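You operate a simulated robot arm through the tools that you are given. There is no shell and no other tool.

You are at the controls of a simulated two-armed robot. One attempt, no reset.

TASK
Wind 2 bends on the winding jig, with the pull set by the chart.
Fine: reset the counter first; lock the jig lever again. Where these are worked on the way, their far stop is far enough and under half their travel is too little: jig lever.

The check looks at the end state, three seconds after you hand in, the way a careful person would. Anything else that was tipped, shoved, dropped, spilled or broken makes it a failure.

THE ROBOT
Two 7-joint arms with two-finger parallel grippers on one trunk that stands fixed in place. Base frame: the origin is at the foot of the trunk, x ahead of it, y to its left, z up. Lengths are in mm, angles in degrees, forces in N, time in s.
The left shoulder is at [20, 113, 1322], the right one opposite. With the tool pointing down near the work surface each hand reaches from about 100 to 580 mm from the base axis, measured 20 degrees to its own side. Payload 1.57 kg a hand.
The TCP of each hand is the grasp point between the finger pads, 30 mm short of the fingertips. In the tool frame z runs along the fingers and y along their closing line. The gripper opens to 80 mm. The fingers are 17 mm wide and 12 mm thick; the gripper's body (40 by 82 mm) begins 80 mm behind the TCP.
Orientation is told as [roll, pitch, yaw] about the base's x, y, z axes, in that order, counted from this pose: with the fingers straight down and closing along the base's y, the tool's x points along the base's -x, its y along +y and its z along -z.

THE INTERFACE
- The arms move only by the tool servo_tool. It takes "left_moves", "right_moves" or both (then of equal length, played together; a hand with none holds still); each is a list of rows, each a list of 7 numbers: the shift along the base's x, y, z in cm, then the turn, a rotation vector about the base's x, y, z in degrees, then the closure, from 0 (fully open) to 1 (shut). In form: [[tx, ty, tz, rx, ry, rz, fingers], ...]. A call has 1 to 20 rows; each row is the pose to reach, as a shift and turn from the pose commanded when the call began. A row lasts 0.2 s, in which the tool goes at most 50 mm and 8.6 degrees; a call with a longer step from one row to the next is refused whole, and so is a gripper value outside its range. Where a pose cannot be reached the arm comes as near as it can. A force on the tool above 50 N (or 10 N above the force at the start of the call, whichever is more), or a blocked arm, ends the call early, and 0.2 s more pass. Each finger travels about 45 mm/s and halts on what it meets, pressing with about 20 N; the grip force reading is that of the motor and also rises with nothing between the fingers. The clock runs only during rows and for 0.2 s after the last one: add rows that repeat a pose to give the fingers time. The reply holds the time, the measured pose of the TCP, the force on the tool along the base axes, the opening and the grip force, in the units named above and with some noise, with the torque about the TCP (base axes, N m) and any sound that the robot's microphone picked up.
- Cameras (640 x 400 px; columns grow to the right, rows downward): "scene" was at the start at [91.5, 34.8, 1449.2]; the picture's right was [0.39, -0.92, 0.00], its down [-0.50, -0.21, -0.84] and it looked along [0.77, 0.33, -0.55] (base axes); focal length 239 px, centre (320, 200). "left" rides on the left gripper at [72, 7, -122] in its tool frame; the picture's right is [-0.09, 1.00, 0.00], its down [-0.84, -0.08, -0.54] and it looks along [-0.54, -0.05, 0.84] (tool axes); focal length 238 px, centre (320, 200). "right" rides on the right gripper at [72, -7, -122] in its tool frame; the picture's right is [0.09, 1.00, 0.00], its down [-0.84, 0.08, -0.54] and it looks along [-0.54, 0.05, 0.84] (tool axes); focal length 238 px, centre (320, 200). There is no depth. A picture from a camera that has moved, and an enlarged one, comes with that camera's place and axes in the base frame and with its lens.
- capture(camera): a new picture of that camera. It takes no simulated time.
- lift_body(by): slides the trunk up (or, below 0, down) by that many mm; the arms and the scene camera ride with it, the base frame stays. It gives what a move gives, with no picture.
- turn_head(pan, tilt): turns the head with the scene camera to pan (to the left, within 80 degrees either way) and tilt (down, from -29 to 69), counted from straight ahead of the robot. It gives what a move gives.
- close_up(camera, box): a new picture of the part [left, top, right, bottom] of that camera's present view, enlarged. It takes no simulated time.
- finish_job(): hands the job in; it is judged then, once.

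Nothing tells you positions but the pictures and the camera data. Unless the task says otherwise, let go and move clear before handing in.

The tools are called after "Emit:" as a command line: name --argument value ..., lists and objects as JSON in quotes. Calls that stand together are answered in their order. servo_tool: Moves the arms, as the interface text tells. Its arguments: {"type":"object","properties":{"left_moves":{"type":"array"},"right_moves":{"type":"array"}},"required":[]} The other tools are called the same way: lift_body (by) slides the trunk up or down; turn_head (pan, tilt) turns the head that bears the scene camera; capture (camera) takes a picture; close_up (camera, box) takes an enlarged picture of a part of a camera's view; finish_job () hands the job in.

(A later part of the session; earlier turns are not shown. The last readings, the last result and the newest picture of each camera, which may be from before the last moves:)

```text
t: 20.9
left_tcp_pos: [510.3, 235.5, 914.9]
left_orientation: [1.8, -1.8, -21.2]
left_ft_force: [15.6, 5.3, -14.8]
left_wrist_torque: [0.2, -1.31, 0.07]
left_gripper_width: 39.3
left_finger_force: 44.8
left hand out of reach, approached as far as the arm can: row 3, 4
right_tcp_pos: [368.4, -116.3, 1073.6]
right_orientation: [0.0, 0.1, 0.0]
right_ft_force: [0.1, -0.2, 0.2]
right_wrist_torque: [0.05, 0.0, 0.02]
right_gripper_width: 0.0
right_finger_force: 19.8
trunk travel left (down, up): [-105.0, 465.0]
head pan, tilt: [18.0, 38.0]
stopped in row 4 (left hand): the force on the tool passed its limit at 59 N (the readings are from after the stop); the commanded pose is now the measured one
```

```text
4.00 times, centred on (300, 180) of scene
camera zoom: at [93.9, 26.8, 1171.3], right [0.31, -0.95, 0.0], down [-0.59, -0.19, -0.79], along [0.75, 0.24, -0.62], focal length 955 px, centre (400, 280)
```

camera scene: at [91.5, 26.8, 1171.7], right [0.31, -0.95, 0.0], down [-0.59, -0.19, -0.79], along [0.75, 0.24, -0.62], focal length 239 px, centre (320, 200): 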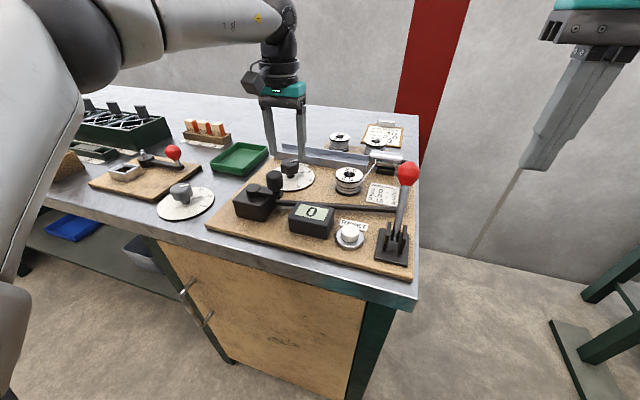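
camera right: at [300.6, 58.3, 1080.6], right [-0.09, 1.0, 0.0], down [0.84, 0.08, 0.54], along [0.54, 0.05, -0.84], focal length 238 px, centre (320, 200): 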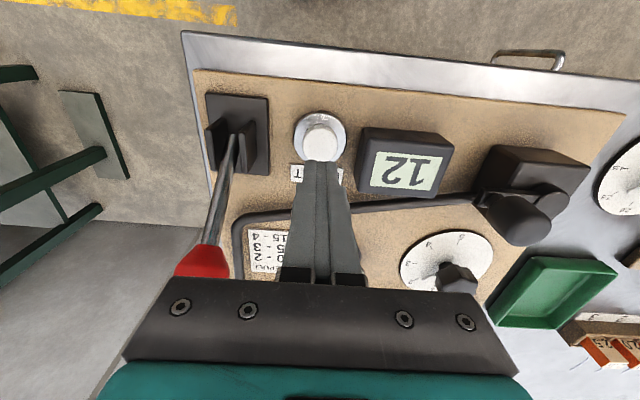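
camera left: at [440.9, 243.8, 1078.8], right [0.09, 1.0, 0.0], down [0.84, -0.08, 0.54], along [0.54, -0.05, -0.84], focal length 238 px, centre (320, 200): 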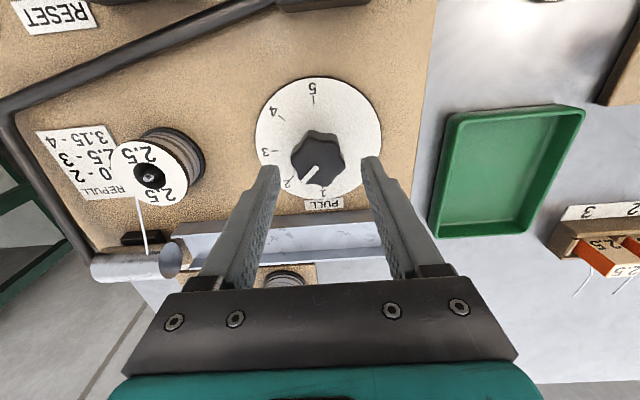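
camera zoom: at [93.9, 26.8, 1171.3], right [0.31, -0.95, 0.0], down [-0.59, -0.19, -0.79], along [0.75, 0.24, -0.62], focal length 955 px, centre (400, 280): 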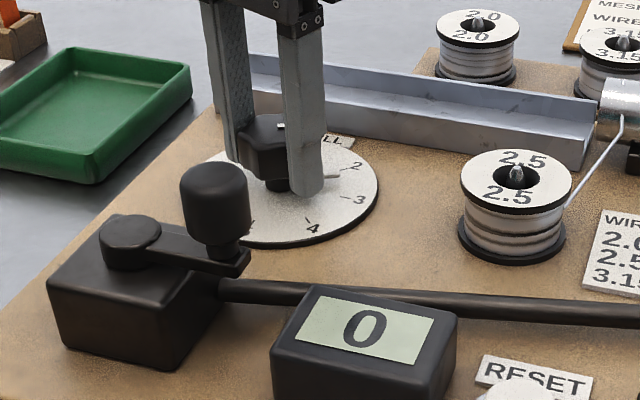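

The knob turned about 21° before the wrist ran out of reach. I'll open, rise a little, and swing the wrist back the other way so I can regrip and finish the turn.

Emit:
servo_tool --left_moves '[[0, 0, 0, 0, 0, 0, 0.5], [0, 0, 0, 0, 0, 0, 0.31], [0, 0, 0, 0, 0, 0, 0.31], [0, 0, 2, -1, 1, 4, 0.31], [0, 0, 4, -1.8, 1.8, 10, 0.31], [0.2, 0, 4.5, -1.8, 1.8, 18, 0.31], [0.3, 0, 4.5, -1.8, 1.8, 21, 0.31], [0.3, 0, 4.5, -1.8, 1.8, 29, 0.31], [0.3, 0, 4.5, -1.8, 1.8, 37, 0.31], [0.3, 0, 4.5, -1.8, 1.8, 45, 0.31], [0.3, 0, 4.5, -1.8, 1.8, 45, 0.31]]'

Emit:
capture --camera "left"

Emit:
close_up --camera "scene" --box '[250, 130, 350, 230]'

```text
t: 23.3
left_tcp_pos: [511.2, 234.1, 963.9]
left_orientation: [-0.2, 0.0, 23.8]
left_ft_force: [-0.7, 0.1, 0.2]
left_wrist_torque: [-0.01, -0.03, 0.02]
left_gripper_width: 55.1
left_finger_force: 0.1
right_tcp_pos: [367.0, -115.1, 1074.1]
right_orientation: [-0.1, 0.0, 0.1]
right_ft_force: [-0.1, 0.1, -0.5]
right_wrist_torque: [-0.01, -0.04, -0.01]
right_gripper_width: 0.0
right_finger_force: 20.3
trunk travel left (down, up): [-105.0, 465.0]
head pan, tilt: [18.0, 38.0]
```

```text
taken
camera left: at [441.8, 211.6, 1084.8], right [-0.32, 0.95, 0.0], down [0.8, 0.27, 0.54], along [0.51, 0.17, -0.84], focal length 238 px, centre (320, 200)
```

left: 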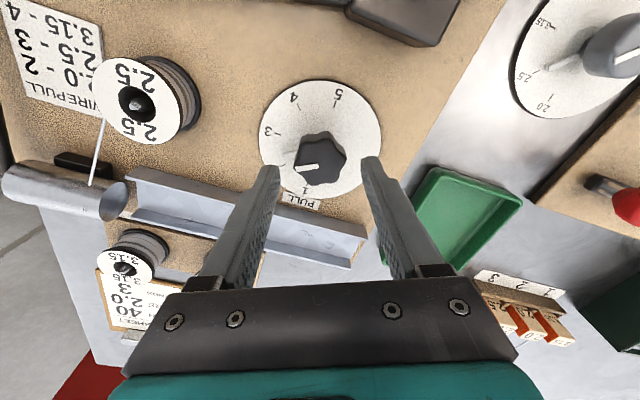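

```text
4.00 times, centred on (300, 180) of scene
camera zoom: at [91.6, 26.8, 1171.7], right [0.31, -0.95, 0.0], down [-0.59, -0.19, -0.79], along [0.75, 0.24, -0.62], focal length 955 px, centre (400, 280)
```

zoom: 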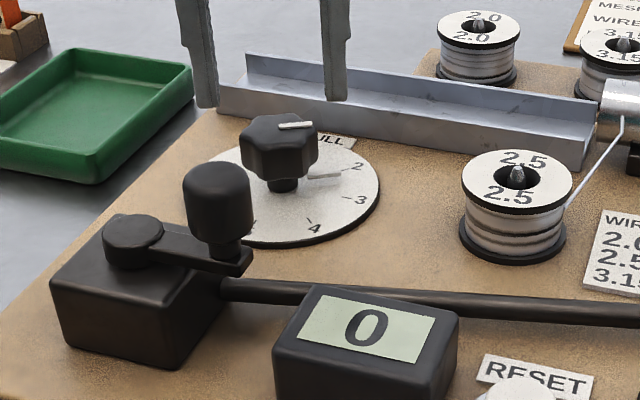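

Emit:
close_up --camera "left" --box '[240, 60, 400, 220]'

```text
2.50 times, centred on (320, 140) of left
camera zoom: at [441.8, 211.6, 1084.8], right [-0.32, 0.95, 0.0], down [0.8, 0.27, 0.54], along [0.51, 0.17, -0.84], focal length 596 px, centre (320, 350)
```

zoom: 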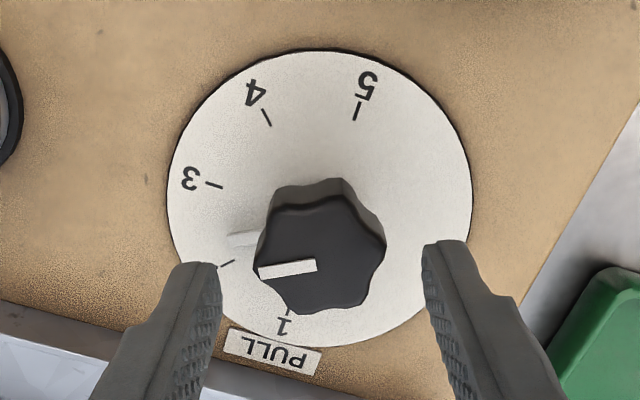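

The pointer is now about halfway between 2 and 3, and yaw +24 is reachable. I'll descend here, regrip, and turn the remaining angle.

Emit:
servo_tool --left_moves '[[0.3, 0.15, -1.5, 0, 0, 0, 0.31], [0.3, 0.15, -3, 0, 0, 0, 0.31], [0.3, 0.15, -4.2, 0, 0, 0, 0.31], [0.3, 0.15, -4.9, 0, 0, 0, 0.31], [0.3, 0.15, -4.9, 0, 0, 0, 0.45], [0.3, 0.15, -4.9, 0, 0, 0, 0.6], [0.3, 0.15, -4.9, 0, 0, 0, 0.7], [0.3, 0.15, -4.9, 0, 0, 0, 0.7]]'

Emit:
close_up --camera "left" --box '[240, 60, 400, 220]'

Emit:
close_up --camera "scene" --box '[250, 130, 350, 230]'

```text
t: 25.1
left_tcp_pos: [514.8, 233.9, 911.8]
left_orientation: [-0.2, 0.1, 23.6]
left_ft_force: [3.4, -8.0, -4.1]
left_wrist_torque: [-0.25, -0.48, -0.01]
left_gripper_width: 39.3
left_finger_force: 36.6
right_tcp_pos: [366.9, -116.1, 1074.5]
right_orientation: [0.0, 0.1, 0.0]
right_ft_force: [0.0, 0.2, -0.3]
right_wrist_torque: [0.03, 0.02, 0.01]
right_gripper_width: 0.1
right_finger_force: 20.0
trunk travel left (down, up): [-105.0, 465.0]
head pan, tilt: [18.0, 38.0]
```

```text
2.50 times, centred on (320, 140) of left
camera zoom: at [446.0, 213.0, 1035.5], right [-0.31, 0.95, 0.0], down [0.8, 0.27, 0.54], along [0.51, 0.17, -0.84], focal length 596 px, centre (320, 350)
```

zoom: 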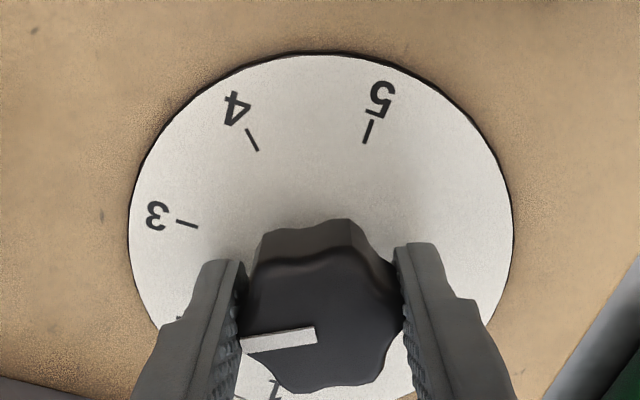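

```text
4.00 times, centred on (300, 180) of scene
camera zoom: at [92.1, 26.2, 1171.7], right [0.31, -0.95, 0.0], down [-0.59, -0.19, -0.79], along [0.75, 0.24, -0.62], focal length 955 px, centre (400, 280)
```

zoom: 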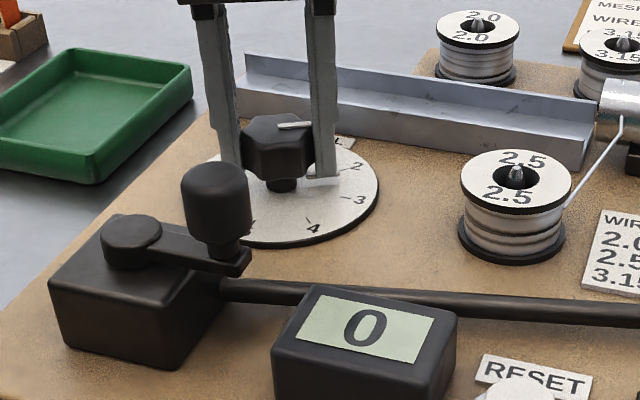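

Emit:
servo_tool --left_moves '[[0, 0, 0, 0, 0, -5, 0.7], [0, 0, 0, 0, 0, -11, 0.7], [0, 0, 0, 0, 0, -17, 0.7], [0, 0, 0, 0, 0, -23, 0.7], [0, 0, 0, 0, 0, -23, 0.7]]'

Emit:
close_up --camera "left" --box '[240, 60, 400, 220]'

Emit:
close_up --camera "scene" --box '[250, 130, 350, 230]'

```text
t: 26.3
left_tcp_pos: [514.1, 235.2, 912.1]
left_orientation: [-0.2, -0.1, 0.7]
left_ft_force: [15.4, -8.4, 3.1]
left_wrist_torque: [-0.15, 0.55, -0.03]
left_gripper_width: 39.3
left_finger_force: 44.6
right_tcp_pos: [367.4, -115.3, 1073.0]
right_orientation: [0.1, 0.1, 0.2]
right_ft_force: [-0.4, 0.3, -0.1]
right_wrist_torque: [0.01, 0.03, -0.04]
right_gripper_width: 0.0
right_finger_force: 20.2
trunk travel left (down, up): [-105.0, 465.0]
head pan, tilt: [18.0, 38.0]
```

```text
2.50 times, centred on (320, 140) of left
camera zoom: at [442.3, 241.8, 1035.3], right [0.08, 1.0, 0.0], down [0.84, -0.07, 0.54], along [0.54, -0.05, -0.84], focal length 596 px, centre (320, 350)
```

zoom: 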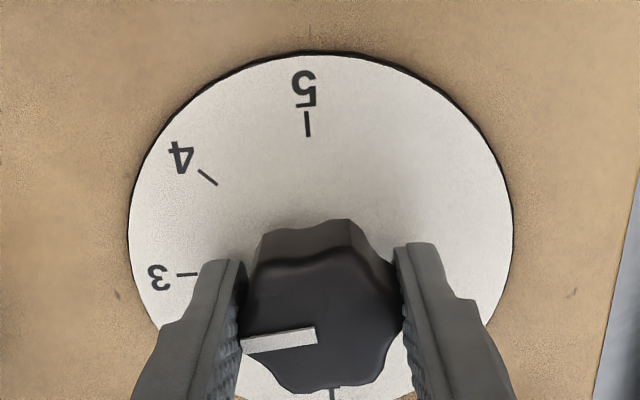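

```text
4.00 times, centred on (300, 180) of scene
camera zoom: at [93.1, 25.8, 1171.6], right [0.31, -0.95, 0.0], down [-0.59, -0.19, -0.79], along [0.75, 0.24, -0.62], focal length 955 px, centre (400, 280)
```

zoom: 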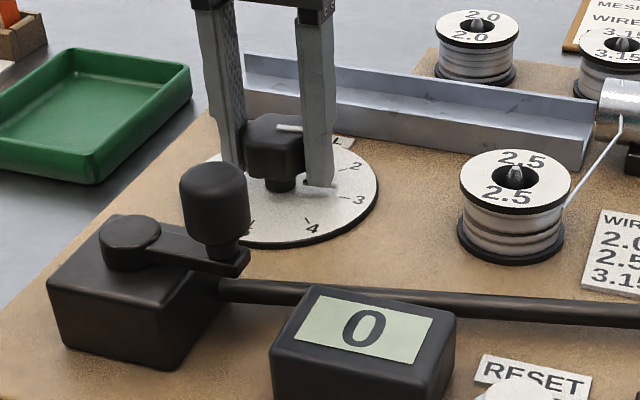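

The pointer looks close to 3. I'll release, rise, and check it.

Emit:
servo_tool --left_moves '[[0, 0, 0, 0, 0, 0, 0.5], [0, 0, 0, 0, 0, 0, 0.31], [0, 0, 0, 0, 0, 0, 0.31], [0, 0, 2, 0, 0, 0, 0.31], [0, 0, 4.5, 0, 0, 0, 0.31], [-2, 0, 8, 0, 0, 0, 0.31], [-5, 0, 10, 0, 0, 0, 0.31], [-5, 0, 10, 0, 0, 0, 0.31]]'

Emit:
close_up --camera "left" --box '[240, 100, 400, 260]'

Emit:
close_up --camera "scene" --box '[260, 150, 330, 220]'

```text
t: 28.1
left_tcp_pos: [464.8, 234.1, 1014.5]
left_orientation: [-0.3, 0.1, 0.7]
left_ft_force: [0.6, -0.4, -0.2]
left_wrist_torque: [-0.01, 0.04, 0.0]
left_gripper_width: 55.1
left_finger_force: 0.0
right_tcp_pos: [366.7, -115.3, 1073.7]
right_orientation: [-0.1, -0.1, 0.0]
right_ft_force: [0.5, 0.5, -0.5]
right_wrist_torque: [-0.01, -0.04, 0.01]
right_gripper_width: 0.0
right_finger_force: 19.8
trunk travel left (down, up): [-105.0, 465.0]
head pan, tilt: [18.0, 38.0]
```

```text
2.50 times, centred on (320, 180) of left
camera zoom: at [393.2, 239.9, 1136.5], right [0.08, 1.0, 0.0], down [0.84, -0.07, 0.54], along [0.54, -0.05, -0.84], focal length 596 px, centre (320, 250)
```

zoom: 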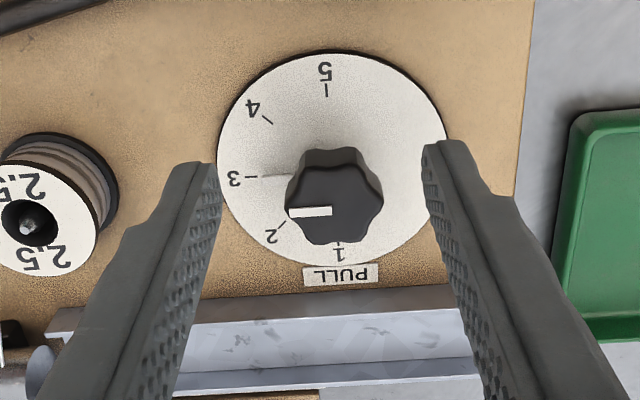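

```text
5.71 times, centred on (295, 185) of scene
camera zoom: at [91.5, 26.9, 1171.7], right [0.31, -0.95, 0.0], down [-0.59, -0.19, -0.79], along [0.75, 0.24, -0.62], focal length 1365 px, centre (463, 286)
```

zoom: 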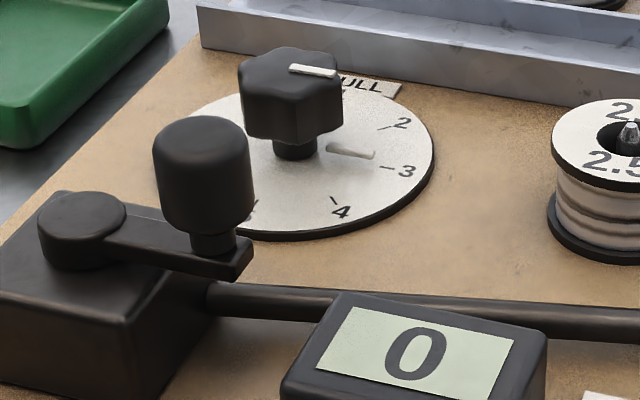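

Emit:
close_up --camera "left" --box '[290, 115, 360, 205]'

Emit:
close_up --camera "scene" --box '[290, 160, 320, 190]'

```text
4.44 times, centred on (325, 160) of left
camera zoom: at [393.2, 239.9, 1136.5], right [0.08, 1.0, 0.0], down [0.84, -0.07, 0.54], along [0.54, -0.05, -0.84], focal length 1059 px, centre (298, 378)
```

zoom: 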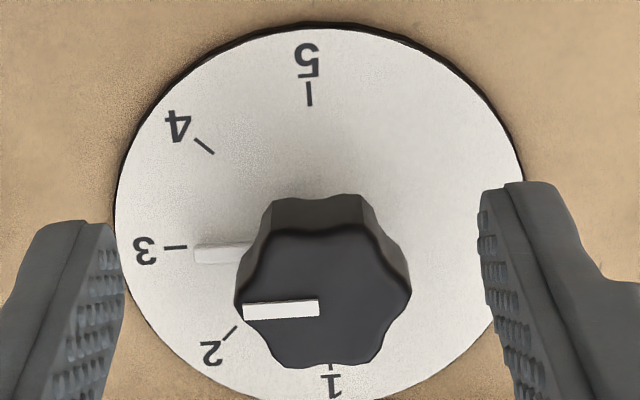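

```text
13.33 times, centred on (305, 175) of scene
camera zoom: at [91.5, 26.9, 1171.7], right [0.31, -0.95, 0.0], down [-0.59, -0.19, -0.79], along [0.75, 0.24, -0.62], focal length 3184 px, centre (520, 533)
```

zoom: 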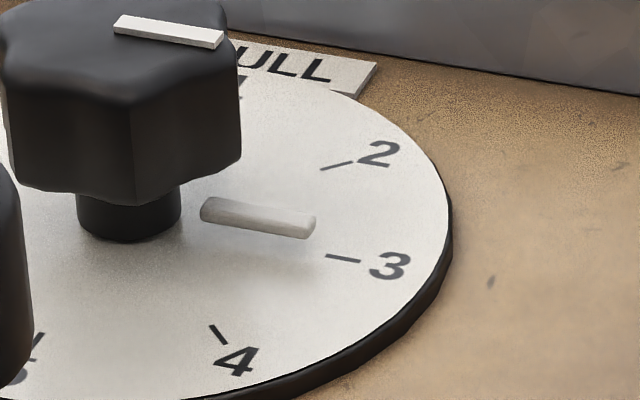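

The knob's white bar runs along -y to within about 1°, so the pull is at 3. Next is the lever. I'll park the left hand higher and bring the open right hand above the lever's ball for a closer look.

Emit:
servo_tool --right_moves '[[2, 1, 0, 0, 0, 0, 0.7], [4, 4, 0, 0, 0, 0, 0.4], [6, 7, 0, 0, 0, 0, 0.1], [6.5, 10, 0, 0, 0, 0, 0], [6.5, 11, 0, 0, 0, 0, 0], [6.5, 11, 0, 0, 0, 0, 0]]' --left_moves '[[-1, 1, 1, 0, 0, 0, 0.31], [-3, 2, 2, 0, 0, 0, 0.31], [-6, 3, 3, 0, 0, 0, 0.31], [-8, 4, 4, 0, 0, 0, 0.31], [-8, 4, 4, 0, 0, -0.7, 0.31], [-8, 4, 4, 0, 0, -0.7, 0.31]]'

Emit:
capture --camera "right"

Emit:
capture --camera "scene"

Emit:
close_up --camera "scene" --box '[340, 130, 460, 280]'

```text
t: 29.5
left_tcp_pos: [381.2, 275.5, 1053.9]
left_orientation: [-0.2, 0.0, 0.0]
left_ft_force: [0.4, 0.7, 0.2]
left_wrist_torque: [0.01, -0.01, 0.0]
left_gripper_width: 55.4
left_finger_force: 0.1
right_tcp_pos: [427.1, -4.8, 1075.1]
right_orientation: [-0.1, 0.0, 0.0]
right_ft_force: [0.0, -0.1, 0.2]
right_wrist_torque: [0.0, 0.02, 0.03]
right_gripper_width: 79.8
right_finger_force: 0.1
trunk travel left (down, up): [-105.0, 465.0]
head pan, tilt: [18.0, 38.0]
```

```text
taken
camera right: at [355.6, -11.6, 1196.0], right [-0.09, 1.0, 0.0], down [0.84, 0.08, 0.54], along [0.54, 0.05, -0.84], focal length 238 px, centre (320, 200)
```

right: 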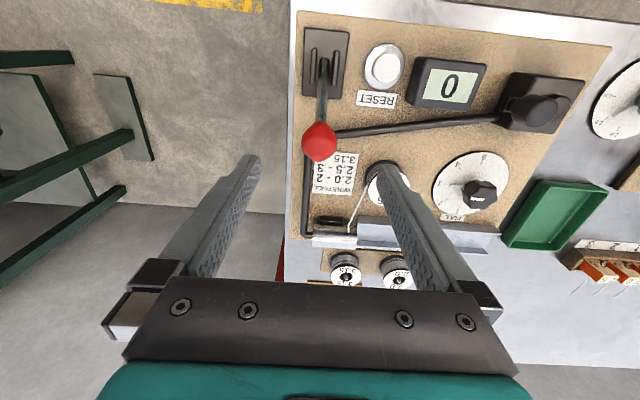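

```text
taken
camera scene: at [91.6, 26.7, 1171.7], right [0.31, -0.95, 0.0], down [-0.59, -0.19, -0.79], along [0.75, 0.24, -0.62], focal length 239 px, centre (320, 200)
```

scene: 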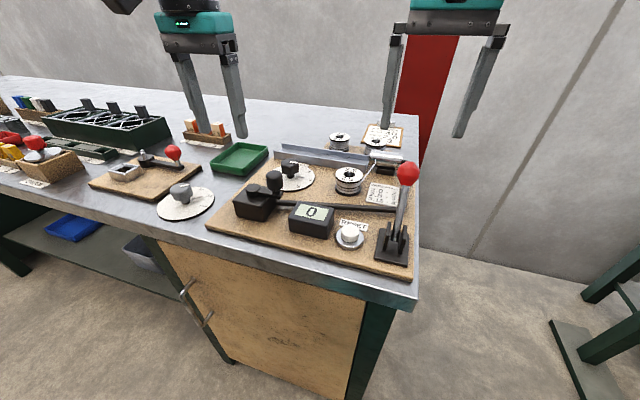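

```text
2.67 times, centred on (400, 205) of scene
camera zoom: at [91.6, 26.7, 1171.7], right [0.31, -0.95, 0.0], down [-0.59, -0.19, -0.79], along [0.75, 0.24, -0.62], focal length 637 px, centre (107, 187)
```

zoom: 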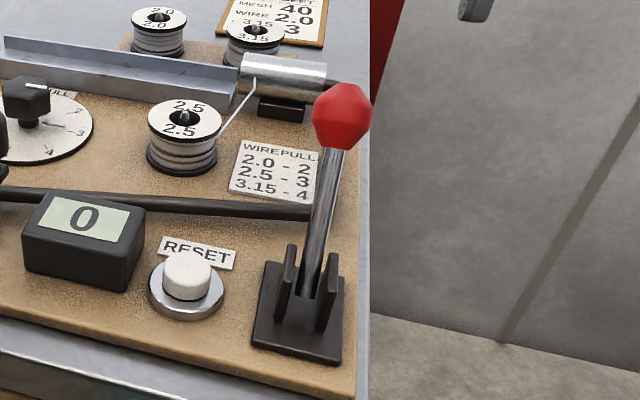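

Emit:
close_up --camera "right" --box '[280, 20, 380, 170]'

Emit:
close_up --camera "scene" --box '[360, 150, 440, 280]'

```text
2.67 times, centred on (330, 95) of right
camera zoom: at [355.6, -11.6, 1196.0], right [-0.09, 1.0, 0.0], down [0.84, 0.08, 0.54], along [0.54, 0.05, -0.84], focal length 636 px, centre (293, 480)
```

zoom: 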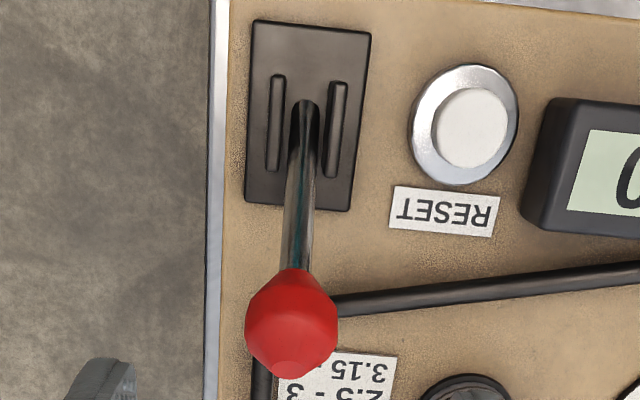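

```text
3.08 times, centred on (400, 215) of scene
camera zoom: at [91.6, 26.7, 1171.7], right [0.31, -0.95, 0.0], down [-0.59, -0.19, -0.79], along [0.75, 0.24, -0.62], focal length 735 px, centre (74, 154)
```

zoom: 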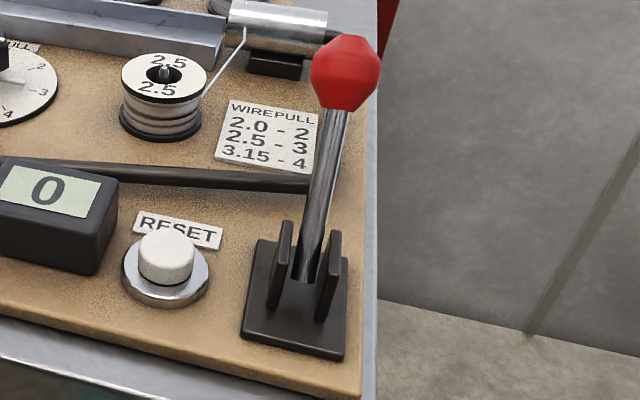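

The lever's ball is at [432, -5, 977] and its hinge is near [371, -4, 890], with the axis along y. I'll lower the right hand so its fingers straddle the ball, then grip.

Emit:
servo_tool --right_moves '[[0.2, 0, -3, 0, 0, 0, 0.1], [0.5, 0, -6, 0, 0, 0, 0.2], [0.5, 0, -8, 0, 0, 0, 0.3], [0.5, 0, -9.8, 0, 0, 0, 0.35], [0.5, 0, -9.8, 0, 0, 0, 0.35]]'

Emit:
capture --camera "right"

Emit:
close_up --camera "scene" --box '[340, 130, 460, 280]'

```text
t: 30.7
left_tcp_pos: [381.8, 276.3, 1054.0]
left_orientation: [-0.1, 0.1, 0.1]
left_ft_force: [-0.9, -0.3, 0.3]
left_wrist_torque: [-0.01, -0.01, -0.02]
left_gripper_width: 55.2
left_finger_force: 0.0
right_tcp_pos: [432.1, -5.5, 977.7]
right_orientation: [-0.1, 0.0, 0.2]
right_ft_force: [-0.5, 0.1, 0.2]
right_wrist_torque: [-0.03, -0.01, 0.01]
right_gripper_width: 52.1
right_finger_force: 0.2
trunk travel left (down, up): [-105.0, 465.0]
head pan, tilt: [18.0, 38.0]
```

```text
taken
camera right: at [360.6, -13.2, 1099.1], right [-0.09, 1.0, 0.0], down [0.84, 0.08, 0.54], along [0.54, 0.05, -0.84], focal length 238 px, centre (320, 200)
```

right: 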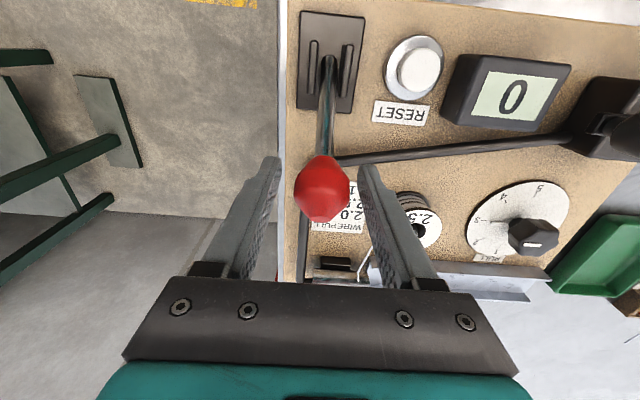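

```text
2.67 times, centred on (400, 205) of scene
camera zoom: at [91.6, 26.7, 1171.7], right [0.31, -0.95, 0.0], down [-0.59, -0.19, -0.79], along [0.75, 0.24, -0.62], focal length 637 px, centre (107, 187)
```

zoom: 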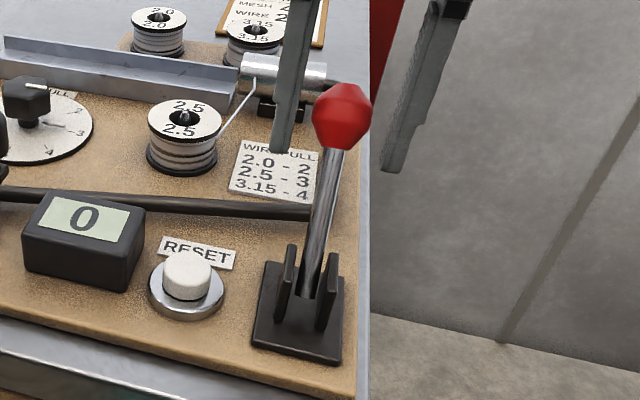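

The ball is centred between the fingers, so I'll close on it.

Emit:
servo_tool --right_moves '[[0, 0, 0, 0, 0, 0, 0.5], [0, 0, 0, 0, 0, 0, 0.65], [0, 0, 0, 0, 0, 0, 0.75], [0, 0, 0, 0, 0, 0, 0.75]]'

```text
t: 31.7
left_tcp_pos: [380.8, 276.6, 1054.1]
left_orientation: [-0.2, 0.2, 0.0]
left_ft_force: [0.1, -0.1, 0.5]
left_wrist_torque: [-0.02, -0.04, 0.0]
left_gripper_width: 55.3
left_finger_force: 0.1
right_tcp_pos: [433.9, -5.4, 977.2]
right_orientation: [-0.1, 0.1, 0.2]
right_ft_force: [-1.1, 5.9, -2.3]
right_wrist_torque: [0.09, -0.12, 0.0]
right_gripper_width: 32.4
right_finger_force: 35.1
trunk travel left (down, up): [-105.0, 465.0]
head pan, tilt: [18.0, 38.0]
```

Gripped at 32 mm. I'll swing the lever a little towards the robot along its arc and watch the forces.

Emit:
servo_tool --right_moves '[[-0.5, 0, 0.34, 0, 0, 0, 0.75], [-1.01, 0, 0.64, 0, 0, 0, 0.75], [-1.6, 0, 0.94, 0, 0, 0, 0.75], [-2.19, 0, 1.2, 0, 0, 0, 0.75]]'

Emit:
close_up --camera "scene" --box '[340, 130, 460, 280]'

```text
t: 32.7
left_tcp_pos: [382.3, 276.6, 1051.7]
left_orientation: [-0.2, 0.2, 0.0]
left_ft_force: [-0.5, -0.1, -0.2]
left_wrist_torque: [-0.01, -0.01, 0.0]
left_gripper_width: 55.2
left_finger_force: 0.1
right_tcp_pos: [416.3, -5.0, 987.6]
right_orientation: [0.1, 0.0, -0.1]
right_ft_force: [12.6, 12.3, -10.9]
right_wrist_torque: [0.0, -1.15, -0.02]
right_gripper_width: 32.4
right_finger_force: 40.9
trunk travel left (down, up): [-105.0, 465.0]
head pan, tilt: [18.0, 38.0]
```

```text
2.67 times, centred on (400, 205) of scene
camera zoom: at [93.5, 28.2, 1171.5], right [0.31, -0.95, 0.0], down [-0.59, -0.19, -0.79], along [0.75, 0.24, -0.62], focal length 637 px, centre (107, 187)
```

zoom: 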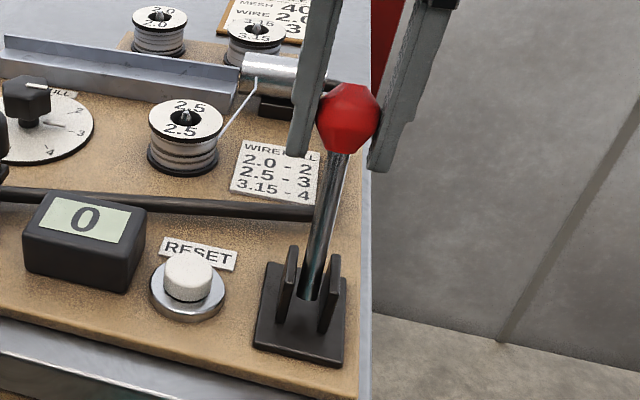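

The lever is moving with modest resistance. I'll carry on along the arc past upright.

Emit:
servo_tool --right_moves '[[-0.7, 0, 0.25, 0, 0, 0, 0.75], [-1.46, 0, 0.5, 0, 0, 0, 0.75], [-2.1, 0, 0.65, 0, 0, 0, 0.75], [-2.72, 0, 0.77, 0, 0, 0, 0.75], [-3.5, 0, 0.85, 0, 0, 0, 0.75], [-4.2, 0, 0.88, 0, 0, 0, 0.75], [-4.95, 0, 0.85, 0, 0, 0, 0.75], [-5.68, 0, 0.78, 0, 0, 0, 0.75]]'

Emit:
close_up --camera "scene" --box '[340, 130, 460, 280]'

```text
t: 34.5
left_tcp_pos: [383.1, 276.3, 1053.1]
left_orientation: [-0.2, 0.1, 0.0]
left_ft_force: [0.9, -0.6, 0.3]
left_wrist_torque: [0.01, -0.01, -0.02]
left_gripper_width: 55.1
left_finger_force: 0.0
right_tcp_pos: [358.6, -5.0, 996.2]
right_orientation: [-0.2, -0.1, 0.0]
right_ft_force: [8.3, 6.8, 1.1]
right_wrist_torque: [-0.03, -0.96, 0.09]
right_gripper_width: 32.5
right_finger_force: 34.0
trunk travel left (down, up): [-105.0, 465.0]
head pan, tilt: [18.0, 38.0]
```

```text
2.67 times, centred on (400, 205) of scene
camera zoom: at [92.4, 27.6, 1171.6], right [0.31, -0.95, 0.0], down [-0.59, -0.19, -0.79], along [0.75, 0.24, -0.62], focal length 637 px, centre (107, 187)
```

zoom: 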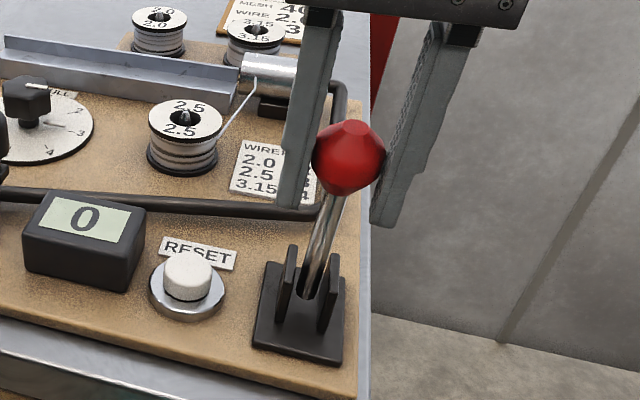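

Emit:
servo_tool --right_moves '[[-0.7, 0, -0.12, 0, 0, 0, 0.75], [-1.44, 0, -0.31, 0, 0, 0, 0.75], [-2.1, 0, -0.55, 0, 0, 0, 0.75], [-2.83, 0, -0.82, 0, 0, 0, 0.75], [-3.3, 0, -1.05, 0, 0, 0, 0.75], [-3.82, 0, -1.32, 0, 0, 0, 0.75], [-3.82, 0, -1.32, 0, 0, 0, 0.75]]'

Emit:
close_up --camera "scene" --box '[340, 130, 460, 280]'

```text
t: 36.1
left_tcp_pos: [380.6, 276.2, 1055.1]
left_orientation: [-0.2, 0.0, 0.0]
left_ft_force: [-0.7, 0.0, 0.0]
left_wrist_torque: [-0.01, 0.01, 0.02]
left_gripper_width: 55.2
left_finger_force: 0.1
right_tcp_pos: [318.3, -4.8, 985.0]
right_orientation: [0.0, 0.0, 0.1]
right_ft_force: [0.3, 5.9, 10.4]
right_wrist_torque: [-0.09, -0.97, 0.13]
right_gripper_width: 31.5
right_finger_force: 40.3
trunk travel left (down, up): [-105.0, 465.0]
head pan, tilt: [18.0, 38.0]
```

```text
2.67 times, centred on (400, 205) of scene
camera zoom: at [91.0, 27.4, 1171.9], right [0.31, -0.95, 0.0], down [-0.58, -0.19, -0.79], along [0.75, 0.24, -0.62], focal length 637 px, centre (107, 187)
```

zoom: 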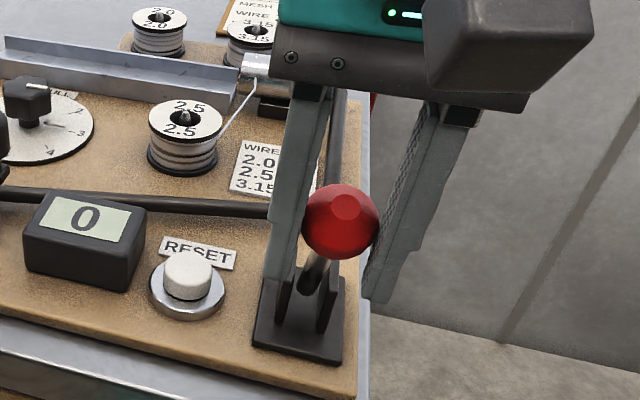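

Emit:
servo_tool --right_moves '[[-0.5, 0, -0.35, 0, 0, 0, 0.75], [-0.93, 0, -0.65, 0, 0, 0, 0.75], [-1.3, 0, -0.95, 0, 0, 0, 0.75], [-1.6, 0, -1.25, 0, 0, 0, 0.75], [-1.6, 0, -1.25, 0, 0, 0, 0.75]]'

Emit:
close_up --camera "scene" --box '[340, 130, 460, 280]'

Emit:
capture --camera "right"

```text
t: 37.3
left_tcp_pos: [381.9, 275.8, 1053.8]
left_orientation: [-0.1, 0.2, 0.1]
left_ft_force: [-0.2, -0.6, 0.2]
left_wrist_torque: [-0.02, -0.02, 0.0]
left_gripper_width: 55.1
left_finger_force: 0.0
right_tcp_pos: [302.0, -5.2, 969.6]
right_orientation: [-0.3, 0.1, 0.0]
right_ft_force: [1.4, 3.4, -1.3]
right_wrist_torque: [-0.15, 0.06, -0.1]
right_gripper_width: 29.4
right_finger_force: 22.7
trunk travel left (down, up): [-105.0, 465.0]
head pan, tilt: [18.0, 38.0]
```

```text
2.67 times, centred on (400, 205) of scene
camera zoom: at [91.8, 27.0, 1171.6], right [0.31, -0.95, 0.0], down [-0.59, -0.19, -0.79], along [0.75, 0.24, -0.62], focal length 637 px, centre (107, 187)
```

zoom: 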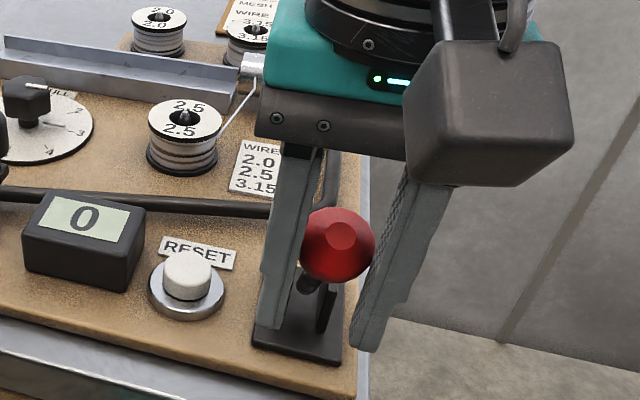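

```text
taken
camera right: at [230.7, -11.7, 1090.6], right [-0.09, 1.0, 0.0], down [0.84, 0.08, 0.54], along [0.54, 0.05, -0.84], focal length 238 px, centre (320, 200)
```

right: 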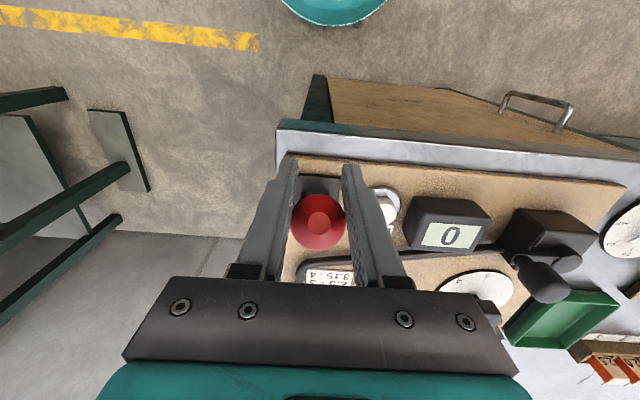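

The ball stopped near [317, -5, 981], about 30° past upright, and the pads slipped over it, so it looks to be at its far stop. I'll let go, lift clear and check that it stays there.

Emit:
servo_tool --right_moves '[[0, 0, 0, 0, 0, 0, 0.6], [0, 0, 0, 0, 0, 0, 0.3], [0, 0, 0, 0, 0, 0, 0.1], [0, 0, 0, 0, 0, 0, 0.0], [0, 0, 3, 0, 0, 0, 0], [0, 0, 7, 0, 0, 0, 0], [0, 0, 10, 0, 0, 0, 0], [0, -4, 11, 0, 0, 0, 0], [0, -8, 11, 0, 0, 0, 0], [0, -12, 11, 0, 0, 0, 0], [0, -12, 11, 0, 0, 0, 0]]'

Emit:
close_up --camera "scene" --box '[340, 130, 460, 280]'

Emit:
capture --camera "left"

Emit:
capture --camera "right"

```text
t: 39.7
left_tcp_pos: [381.7, 276.1, 1055.0]
left_orientation: [0.0, 0.1, 0.0]
left_ft_force: [0.6, -0.2, -0.3]
left_wrist_torque: [0.0, 0.04, -0.04]
left_gripper_width: 55.3
left_finger_force: 0.0
right_tcp_pos: [301.1, -123.8, 1081.1]
right_orientation: [-0.1, -0.1, 0.1]
right_ft_force: [0.2, -0.9, 0.3]
right_wrist_torque: [0.01, 0.0, 0.01]
right_gripper_width: 80.2
right_finger_force: 0.0
trunk travel left (down, up): [-105.0, 465.0]
head pan, tilt: [18.0, 38.0]
```

```text
2.67 times, centred on (400, 205) of scene
camera zoom: at [91.5, 26.6, 1171.7], right [0.31, -0.95, 0.0], down [-0.59, -0.19, -0.79], along [0.75, 0.24, -0.62], focal length 637 px, centre (107, 187)
```

zoom: 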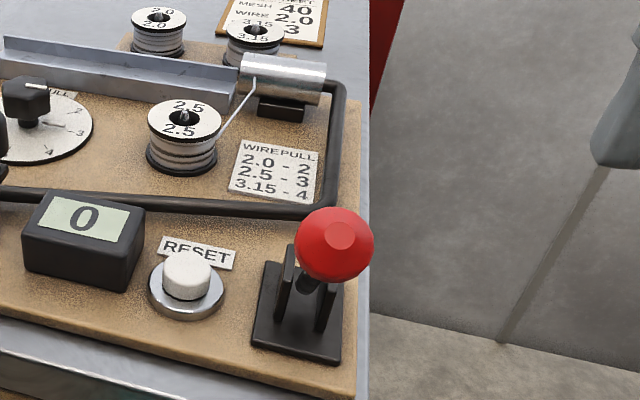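

```text
taken
camera left: at [309.9, 282.9, 1175.9], right [0.09, 1.0, 0.0], down [0.84, -0.08, 0.54], along [0.54, -0.05, -0.84], focal length 238 px, centre (320, 200)
```

left: 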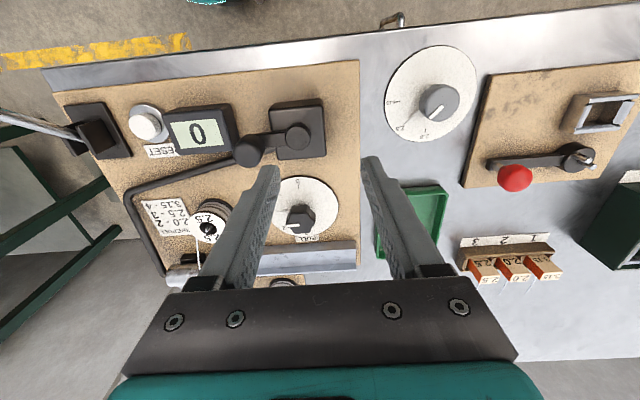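

```text
taken
camera right: at [229.3, -129.9, 1203.1], right [-0.09, 1.0, 0.0], down [0.84, 0.08, 0.54], along [0.54, 0.05, -0.84], focal length 238 px, centre (320, 200)
```

right: 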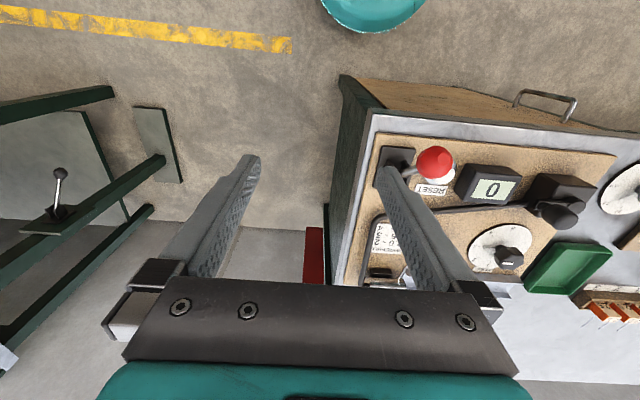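

The lever stays leaning towards the robot. Now I'll locate the crank precisely.

Emit:
close_up --camera "left" --box '[220, 80, 340, 180]'

Emit:
close_up --camera "scene" --box '[210, 150, 310, 250]'

```text
4.00 times, centred on (280, 130) of left
camera zoom: at [309.9, 282.9, 1175.9], right [0.09, 1.0, 0.0], down [0.84, -0.08, 0.54], along [0.54, -0.05, -0.84], focal length 953 px, centre (480, 480)
```

zoom: 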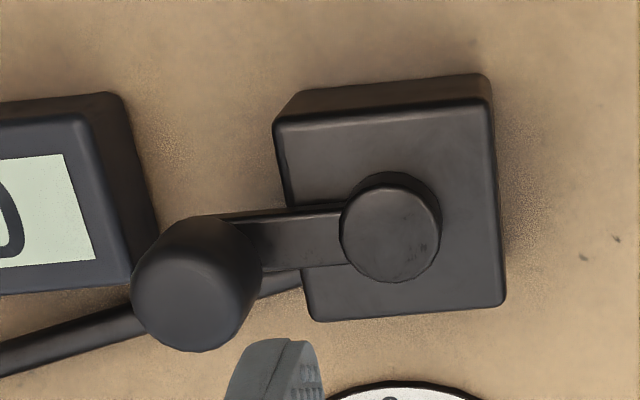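

```text
4.00 times, centred on (260, 200) of scene
camera zoom: at [91.5, 26.6, 1171.7], right [0.31, -0.95, 0.0], down [-0.59, -0.19, -0.79], along [0.75, 0.24, -0.62], focal length 955 px, centre (560, 200)
```

zoom: 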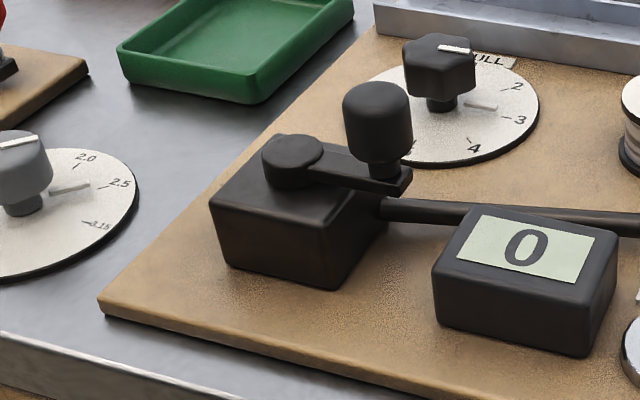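

The hub is at about [391.5, 252, 924] and the knob at about [392.5, 205, top 957], so the radius is about 47 mm. I'll move the left hand above the knob.

Emit:
servo_tool --left_moves '[[0.5, -3, 0, 0, 0, 0, 0.31], [1.1, -6, 0, 0, 0, 0, 0.31], [1.1, -7.1, -2, 0, 0, 0, 0.31], [1.1, -7.1, -4.5, 0, 0, 0, 0.31], [1.1, -7.1, -4.5, 0, 0, 0, 0.31]]'

Emit:
capture --camera "left"

Emit:
close_up --camera "scene" --box '[210, 120, 340, 250]'

```text
t: 40.9
left_tcp_pos: [392.3, 202.2, 1009.6]
left_orientation: [-0.2, 0.0, 0.0]
left_ft_force: [0.4, 0.2, 0.1]
left_wrist_torque: [-0.02, -0.01, 0.01]
left_gripper_width: 55.2
left_finger_force: 0.1
right_tcp_pos: [302.2, -122.2, 1082.4]
right_orientation: [-0.1, 0.0, 0.1]
right_ft_force: [0.2, -0.7, -0.4]
right_wrist_torque: [0.05, 0.02, -0.01]
right_gripper_width: 79.9
right_finger_force: 0.0
trunk travel left (down, up): [-105.0, 465.0]
head pan, tilt: [18.0, 38.0]
```

```text
taken
camera left: at [320.9, 210.0, 1131.2], right [0.09, 1.0, 0.0], down [0.84, -0.08, 0.54], along [0.54, -0.05, -0.84], focal length 238 px, centre (320, 200)
```

left: 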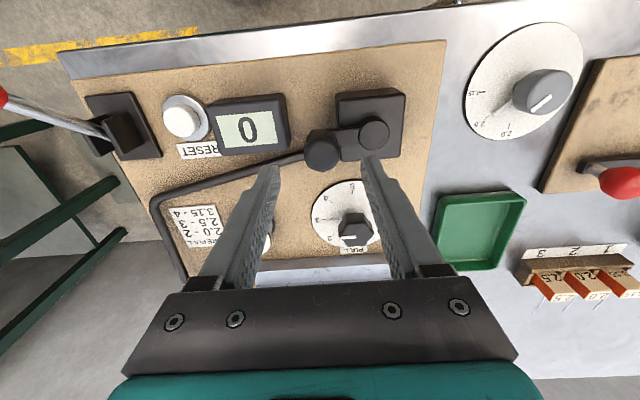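

```text
3.08 times, centred on (275, 185) of scene
camera zoom: at [91.6, 26.8, 1171.7], right [0.31, -0.95, 0.0], down [-0.59, -0.19, -0.79], along [0.75, 0.24, -0.62], focal length 735 px, centre (458, 246)
```

zoom: 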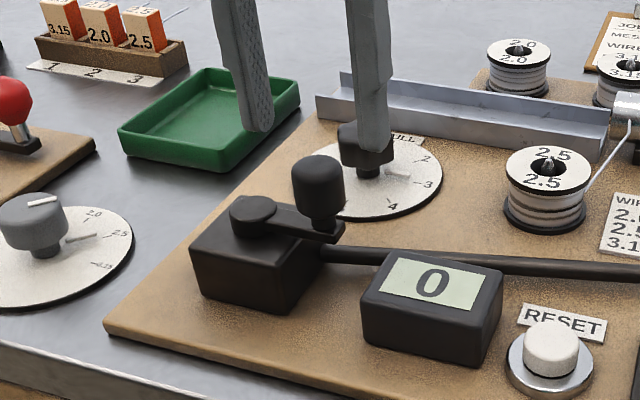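

Emit:
servo_tool --left_moves '[[-0.15, 0.2, -2, 0, 0, 0, 0.31], [-0.15, 0.2, -4, 0, 0, 0, 0.31], [-0.15, 0.2, -5.2, 0, 0, 0, 0.31], [-0.15, 0.2, -5.2, 0, 0, 0, 0.5], [-0.15, 0.2, -5.2, 0, 0, 0, 0.7], [-0.15, 0.2, -5.2, 0, 0, 0, 0.75], [-0.15, 0.2, -5.2, 0, 0, 0, 0.75]]'

Emit:
capture --camera "left"

Emit:
close_up --camera "scene" --box '[210, 120, 340, 250]'

```text
t: 42.5
left_tcp_pos: [392.9, 205.0, 956.9]
left_orientation: [-0.3, 0.1, 0.1]
left_ft_force: [0.1, 2.8, -1.6]
left_wrist_torque: [0.09, -0.1, 0.01]
left_gripper_width: 27.5
left_finger_force: 30.0
right_tcp_pos: [301.3, -122.2, 1080.9]
right_orientation: [0.0, 0.0, 0.0]
right_ft_force: [0.5, -0.8, -0.4]
right_wrist_torque: [-0.01, -0.02, -0.03]
right_gripper_width: 80.0
right_finger_force: 0.0
trunk travel left (down, up): [-105.0, 465.0]
head pan, tilt: [18.0, 38.0]
```

```text
taken
camera left: at [320.3, 211.4, 1079.8], right [0.09, 1.0, 0.0], down [0.84, -0.08, 0.54], along [0.54, -0.05, -0.84], focal length 238 px, centre (320, 200)
```

left: 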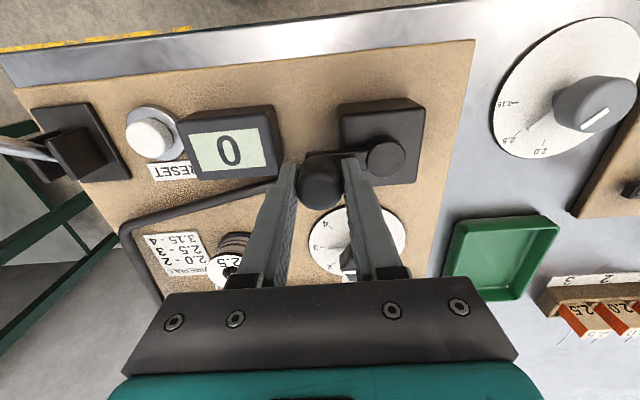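

```text
3.08 times, centred on (275, 185) of scene
camera zoom: at [91.6, 27.0, 1171.7], right [0.31, -0.95, 0.0], down [-0.59, -0.19, -0.79], along [0.75, 0.24, -0.62], focal length 735 px, centre (458, 246)
```

zoom: 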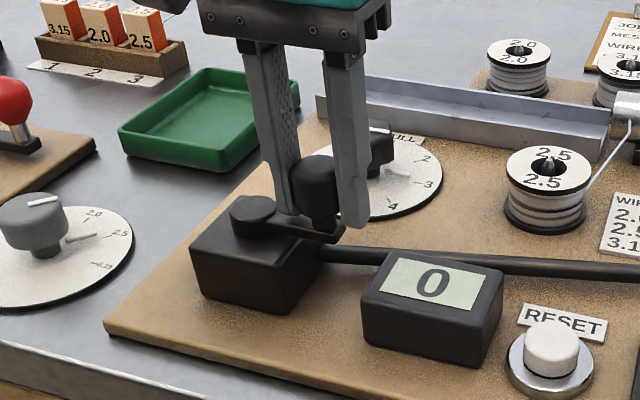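

Gripped on the crank knob at 27.5 mm. I'll try a small clockwise test turn of 30°.

Emit:
servo_tool --left_moves '[[-0.41, 0.02, 0, 0, 0, 0, 0.75], [-0.81, 0.07, 0, 0, 0, 0, 0.75], [-1.2, 0.16, 0, 0, 0, 0, 0.75], [-1.59, 0.28, 0, 0, 0, 0, 0.75], [-1.97, 0.44, 0, 0, 0, 0, 0.75], [-2.33, 0.62, 0, 0, 0, 0, 0.75]]'

Emit:
close_up --camera "scene" --box '[210, 120, 340, 250]'

Emit:
capture --camera "left"

```text
t: 43.9
left_tcp_pos: [367.6, 211.7, 956.9]
left_orientation: [-0.2, 0.1, -0.2]
left_ft_force: [-4.7, -16.9, 5.9]
left_wrist_torque: [-0.56, -0.85, 0.03]
left_gripper_width: 27.3
left_finger_force: 37.5
right_tcp_pos: [300.1, -124.2, 1081.7]
right_orientation: [0.0, -0.1, 0.1]
right_ft_force: [-0.7, -0.9, 0.2]
right_wrist_torque: [-0.02, 0.01, -0.01]
right_gripper_width: 80.1
right_finger_force: 0.1
trunk travel left (down, up): [-105.0, 465.0]
head pan, tilt: [18.0, 38.0]
```

```text
3.08 times, centred on (275, 185) of scene
camera zoom: at [90.7, 25.0, 1171.9], right [0.31, -0.95, 0.0], down [-0.58, -0.19, -0.79], along [0.75, 0.24, -0.61], focal length 735 px, centre (458, 246)
```

zoom: 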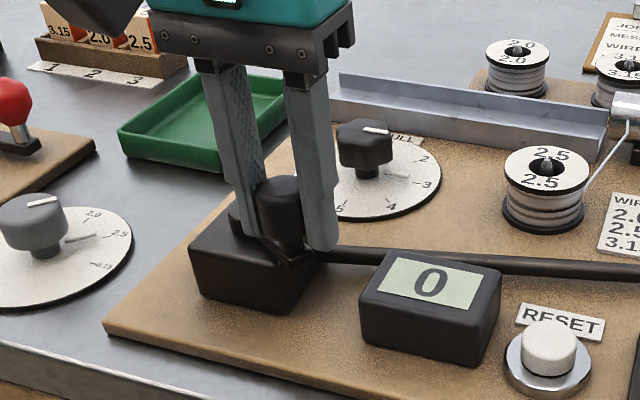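

```text
taken
camera left: at [296.3, 218.3, 1079.7], right [0.09, 1.0, 0.0], down [0.84, -0.08, 0.54], along [0.54, -0.05, -0.84], focal length 238 px, centre (320, 200)
```

left: 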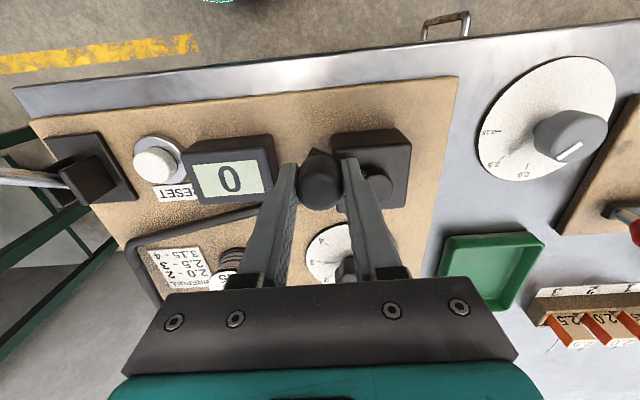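

The crank turns freely, pressing slightly outwards, so my arc was a bit tight. I'll go on clockwise with a slightly larger radius.

Emit:
servo_tool --left_moves '[[-0.4, 0.05, 0, 0, 0, 0, 0.75], [-0.71, 0.18, 0, 0, 0, 0, 0.75], [-1.04, 0.43, 0, 0, 0, 0, 0.75], [-1.35, 0.71, 0, 0, 0, 0, 0.75], [-1.73, 1.15, 0, 0, 0, 0, 0.75], [-2.1, 1.7, 0, 0, 0, 0, 0.75]]'

Emit:
capture --camera "left"

```text
t: 45.3
left_tcp_pos: [349.4, 228.6, 956.9]
left_orientation: [-0.1, -0.5, -0.1]
left_ft_force: [11.3, 1.2, 26.2]
left_wrist_torque: [-0.07, 0.15, -0.01]
left_gripper_width: 27.4
left_finger_force: 38.2
right_tcp_pos: [300.8, -123.1, 1081.9]
right_orientation: [-0.1, 0.1, 0.1]
right_ft_force: [-0.6, -0.3, 0.0]
right_wrist_torque: [0.01, -0.01, -0.02]
right_gripper_width: 80.1
right_finger_force: 0.2
trunk travel left (down, up): [-105.0, 465.0]
head pan, tilt: [18.0, 38.0]
```

```text
taken
camera left: at [277.7, 237.2, 1079.0], right [0.09, 1.0, 0.0], down [0.83, -0.08, 0.55], along [0.54, -0.05, -0.84], focal length 238 px, centre (320, 200)
```

left: 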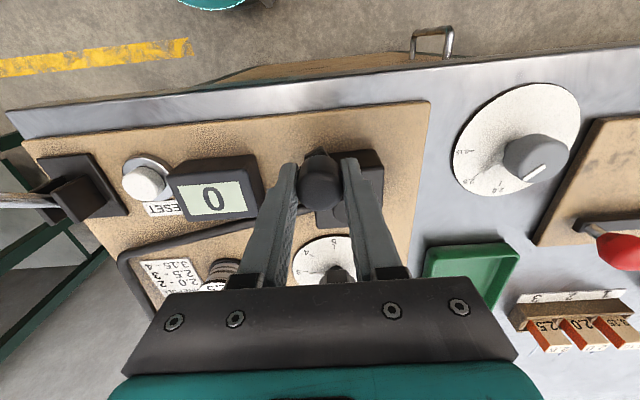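

Emit:
close_up --camera "scene" --box '[220, 140, 320, 240]'

Emit:
close_up --camera "left" --box '[260, 120, 400, 260]'

```text
4.00 times, centred on (270, 190) of scene
camera zoom: at [91.7, 26.2, 1171.9], right [0.31, -0.95, 0.0], down [-0.59, -0.19, -0.79], along [0.75, 0.24, -0.62], focal length 955 px, centre (520, 240)
```

zoom: 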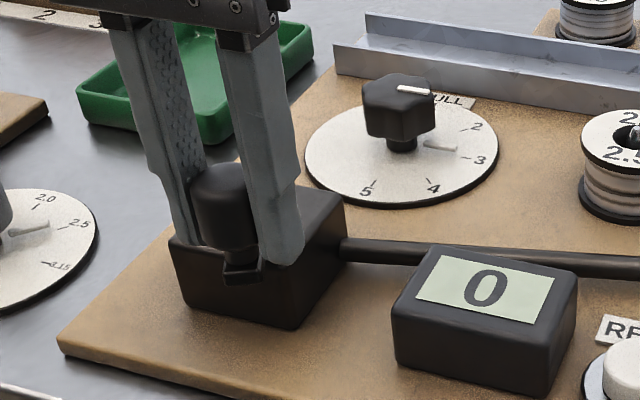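

```text
2.86 times, centred on (330, 190) of left
camera zoom: at [277.7, 237.2, 1079.0], right [0.09, 1.0, 0.0], down [0.83, -0.08, 0.55], along [0.54, -0.05, -0.84], focal length 681 px, centre (291, 229)
```

zoom: 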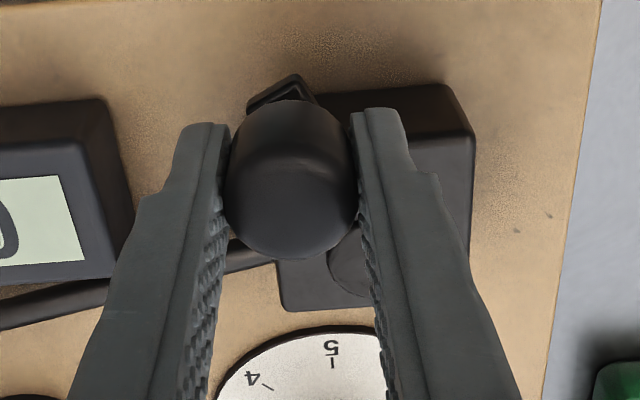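

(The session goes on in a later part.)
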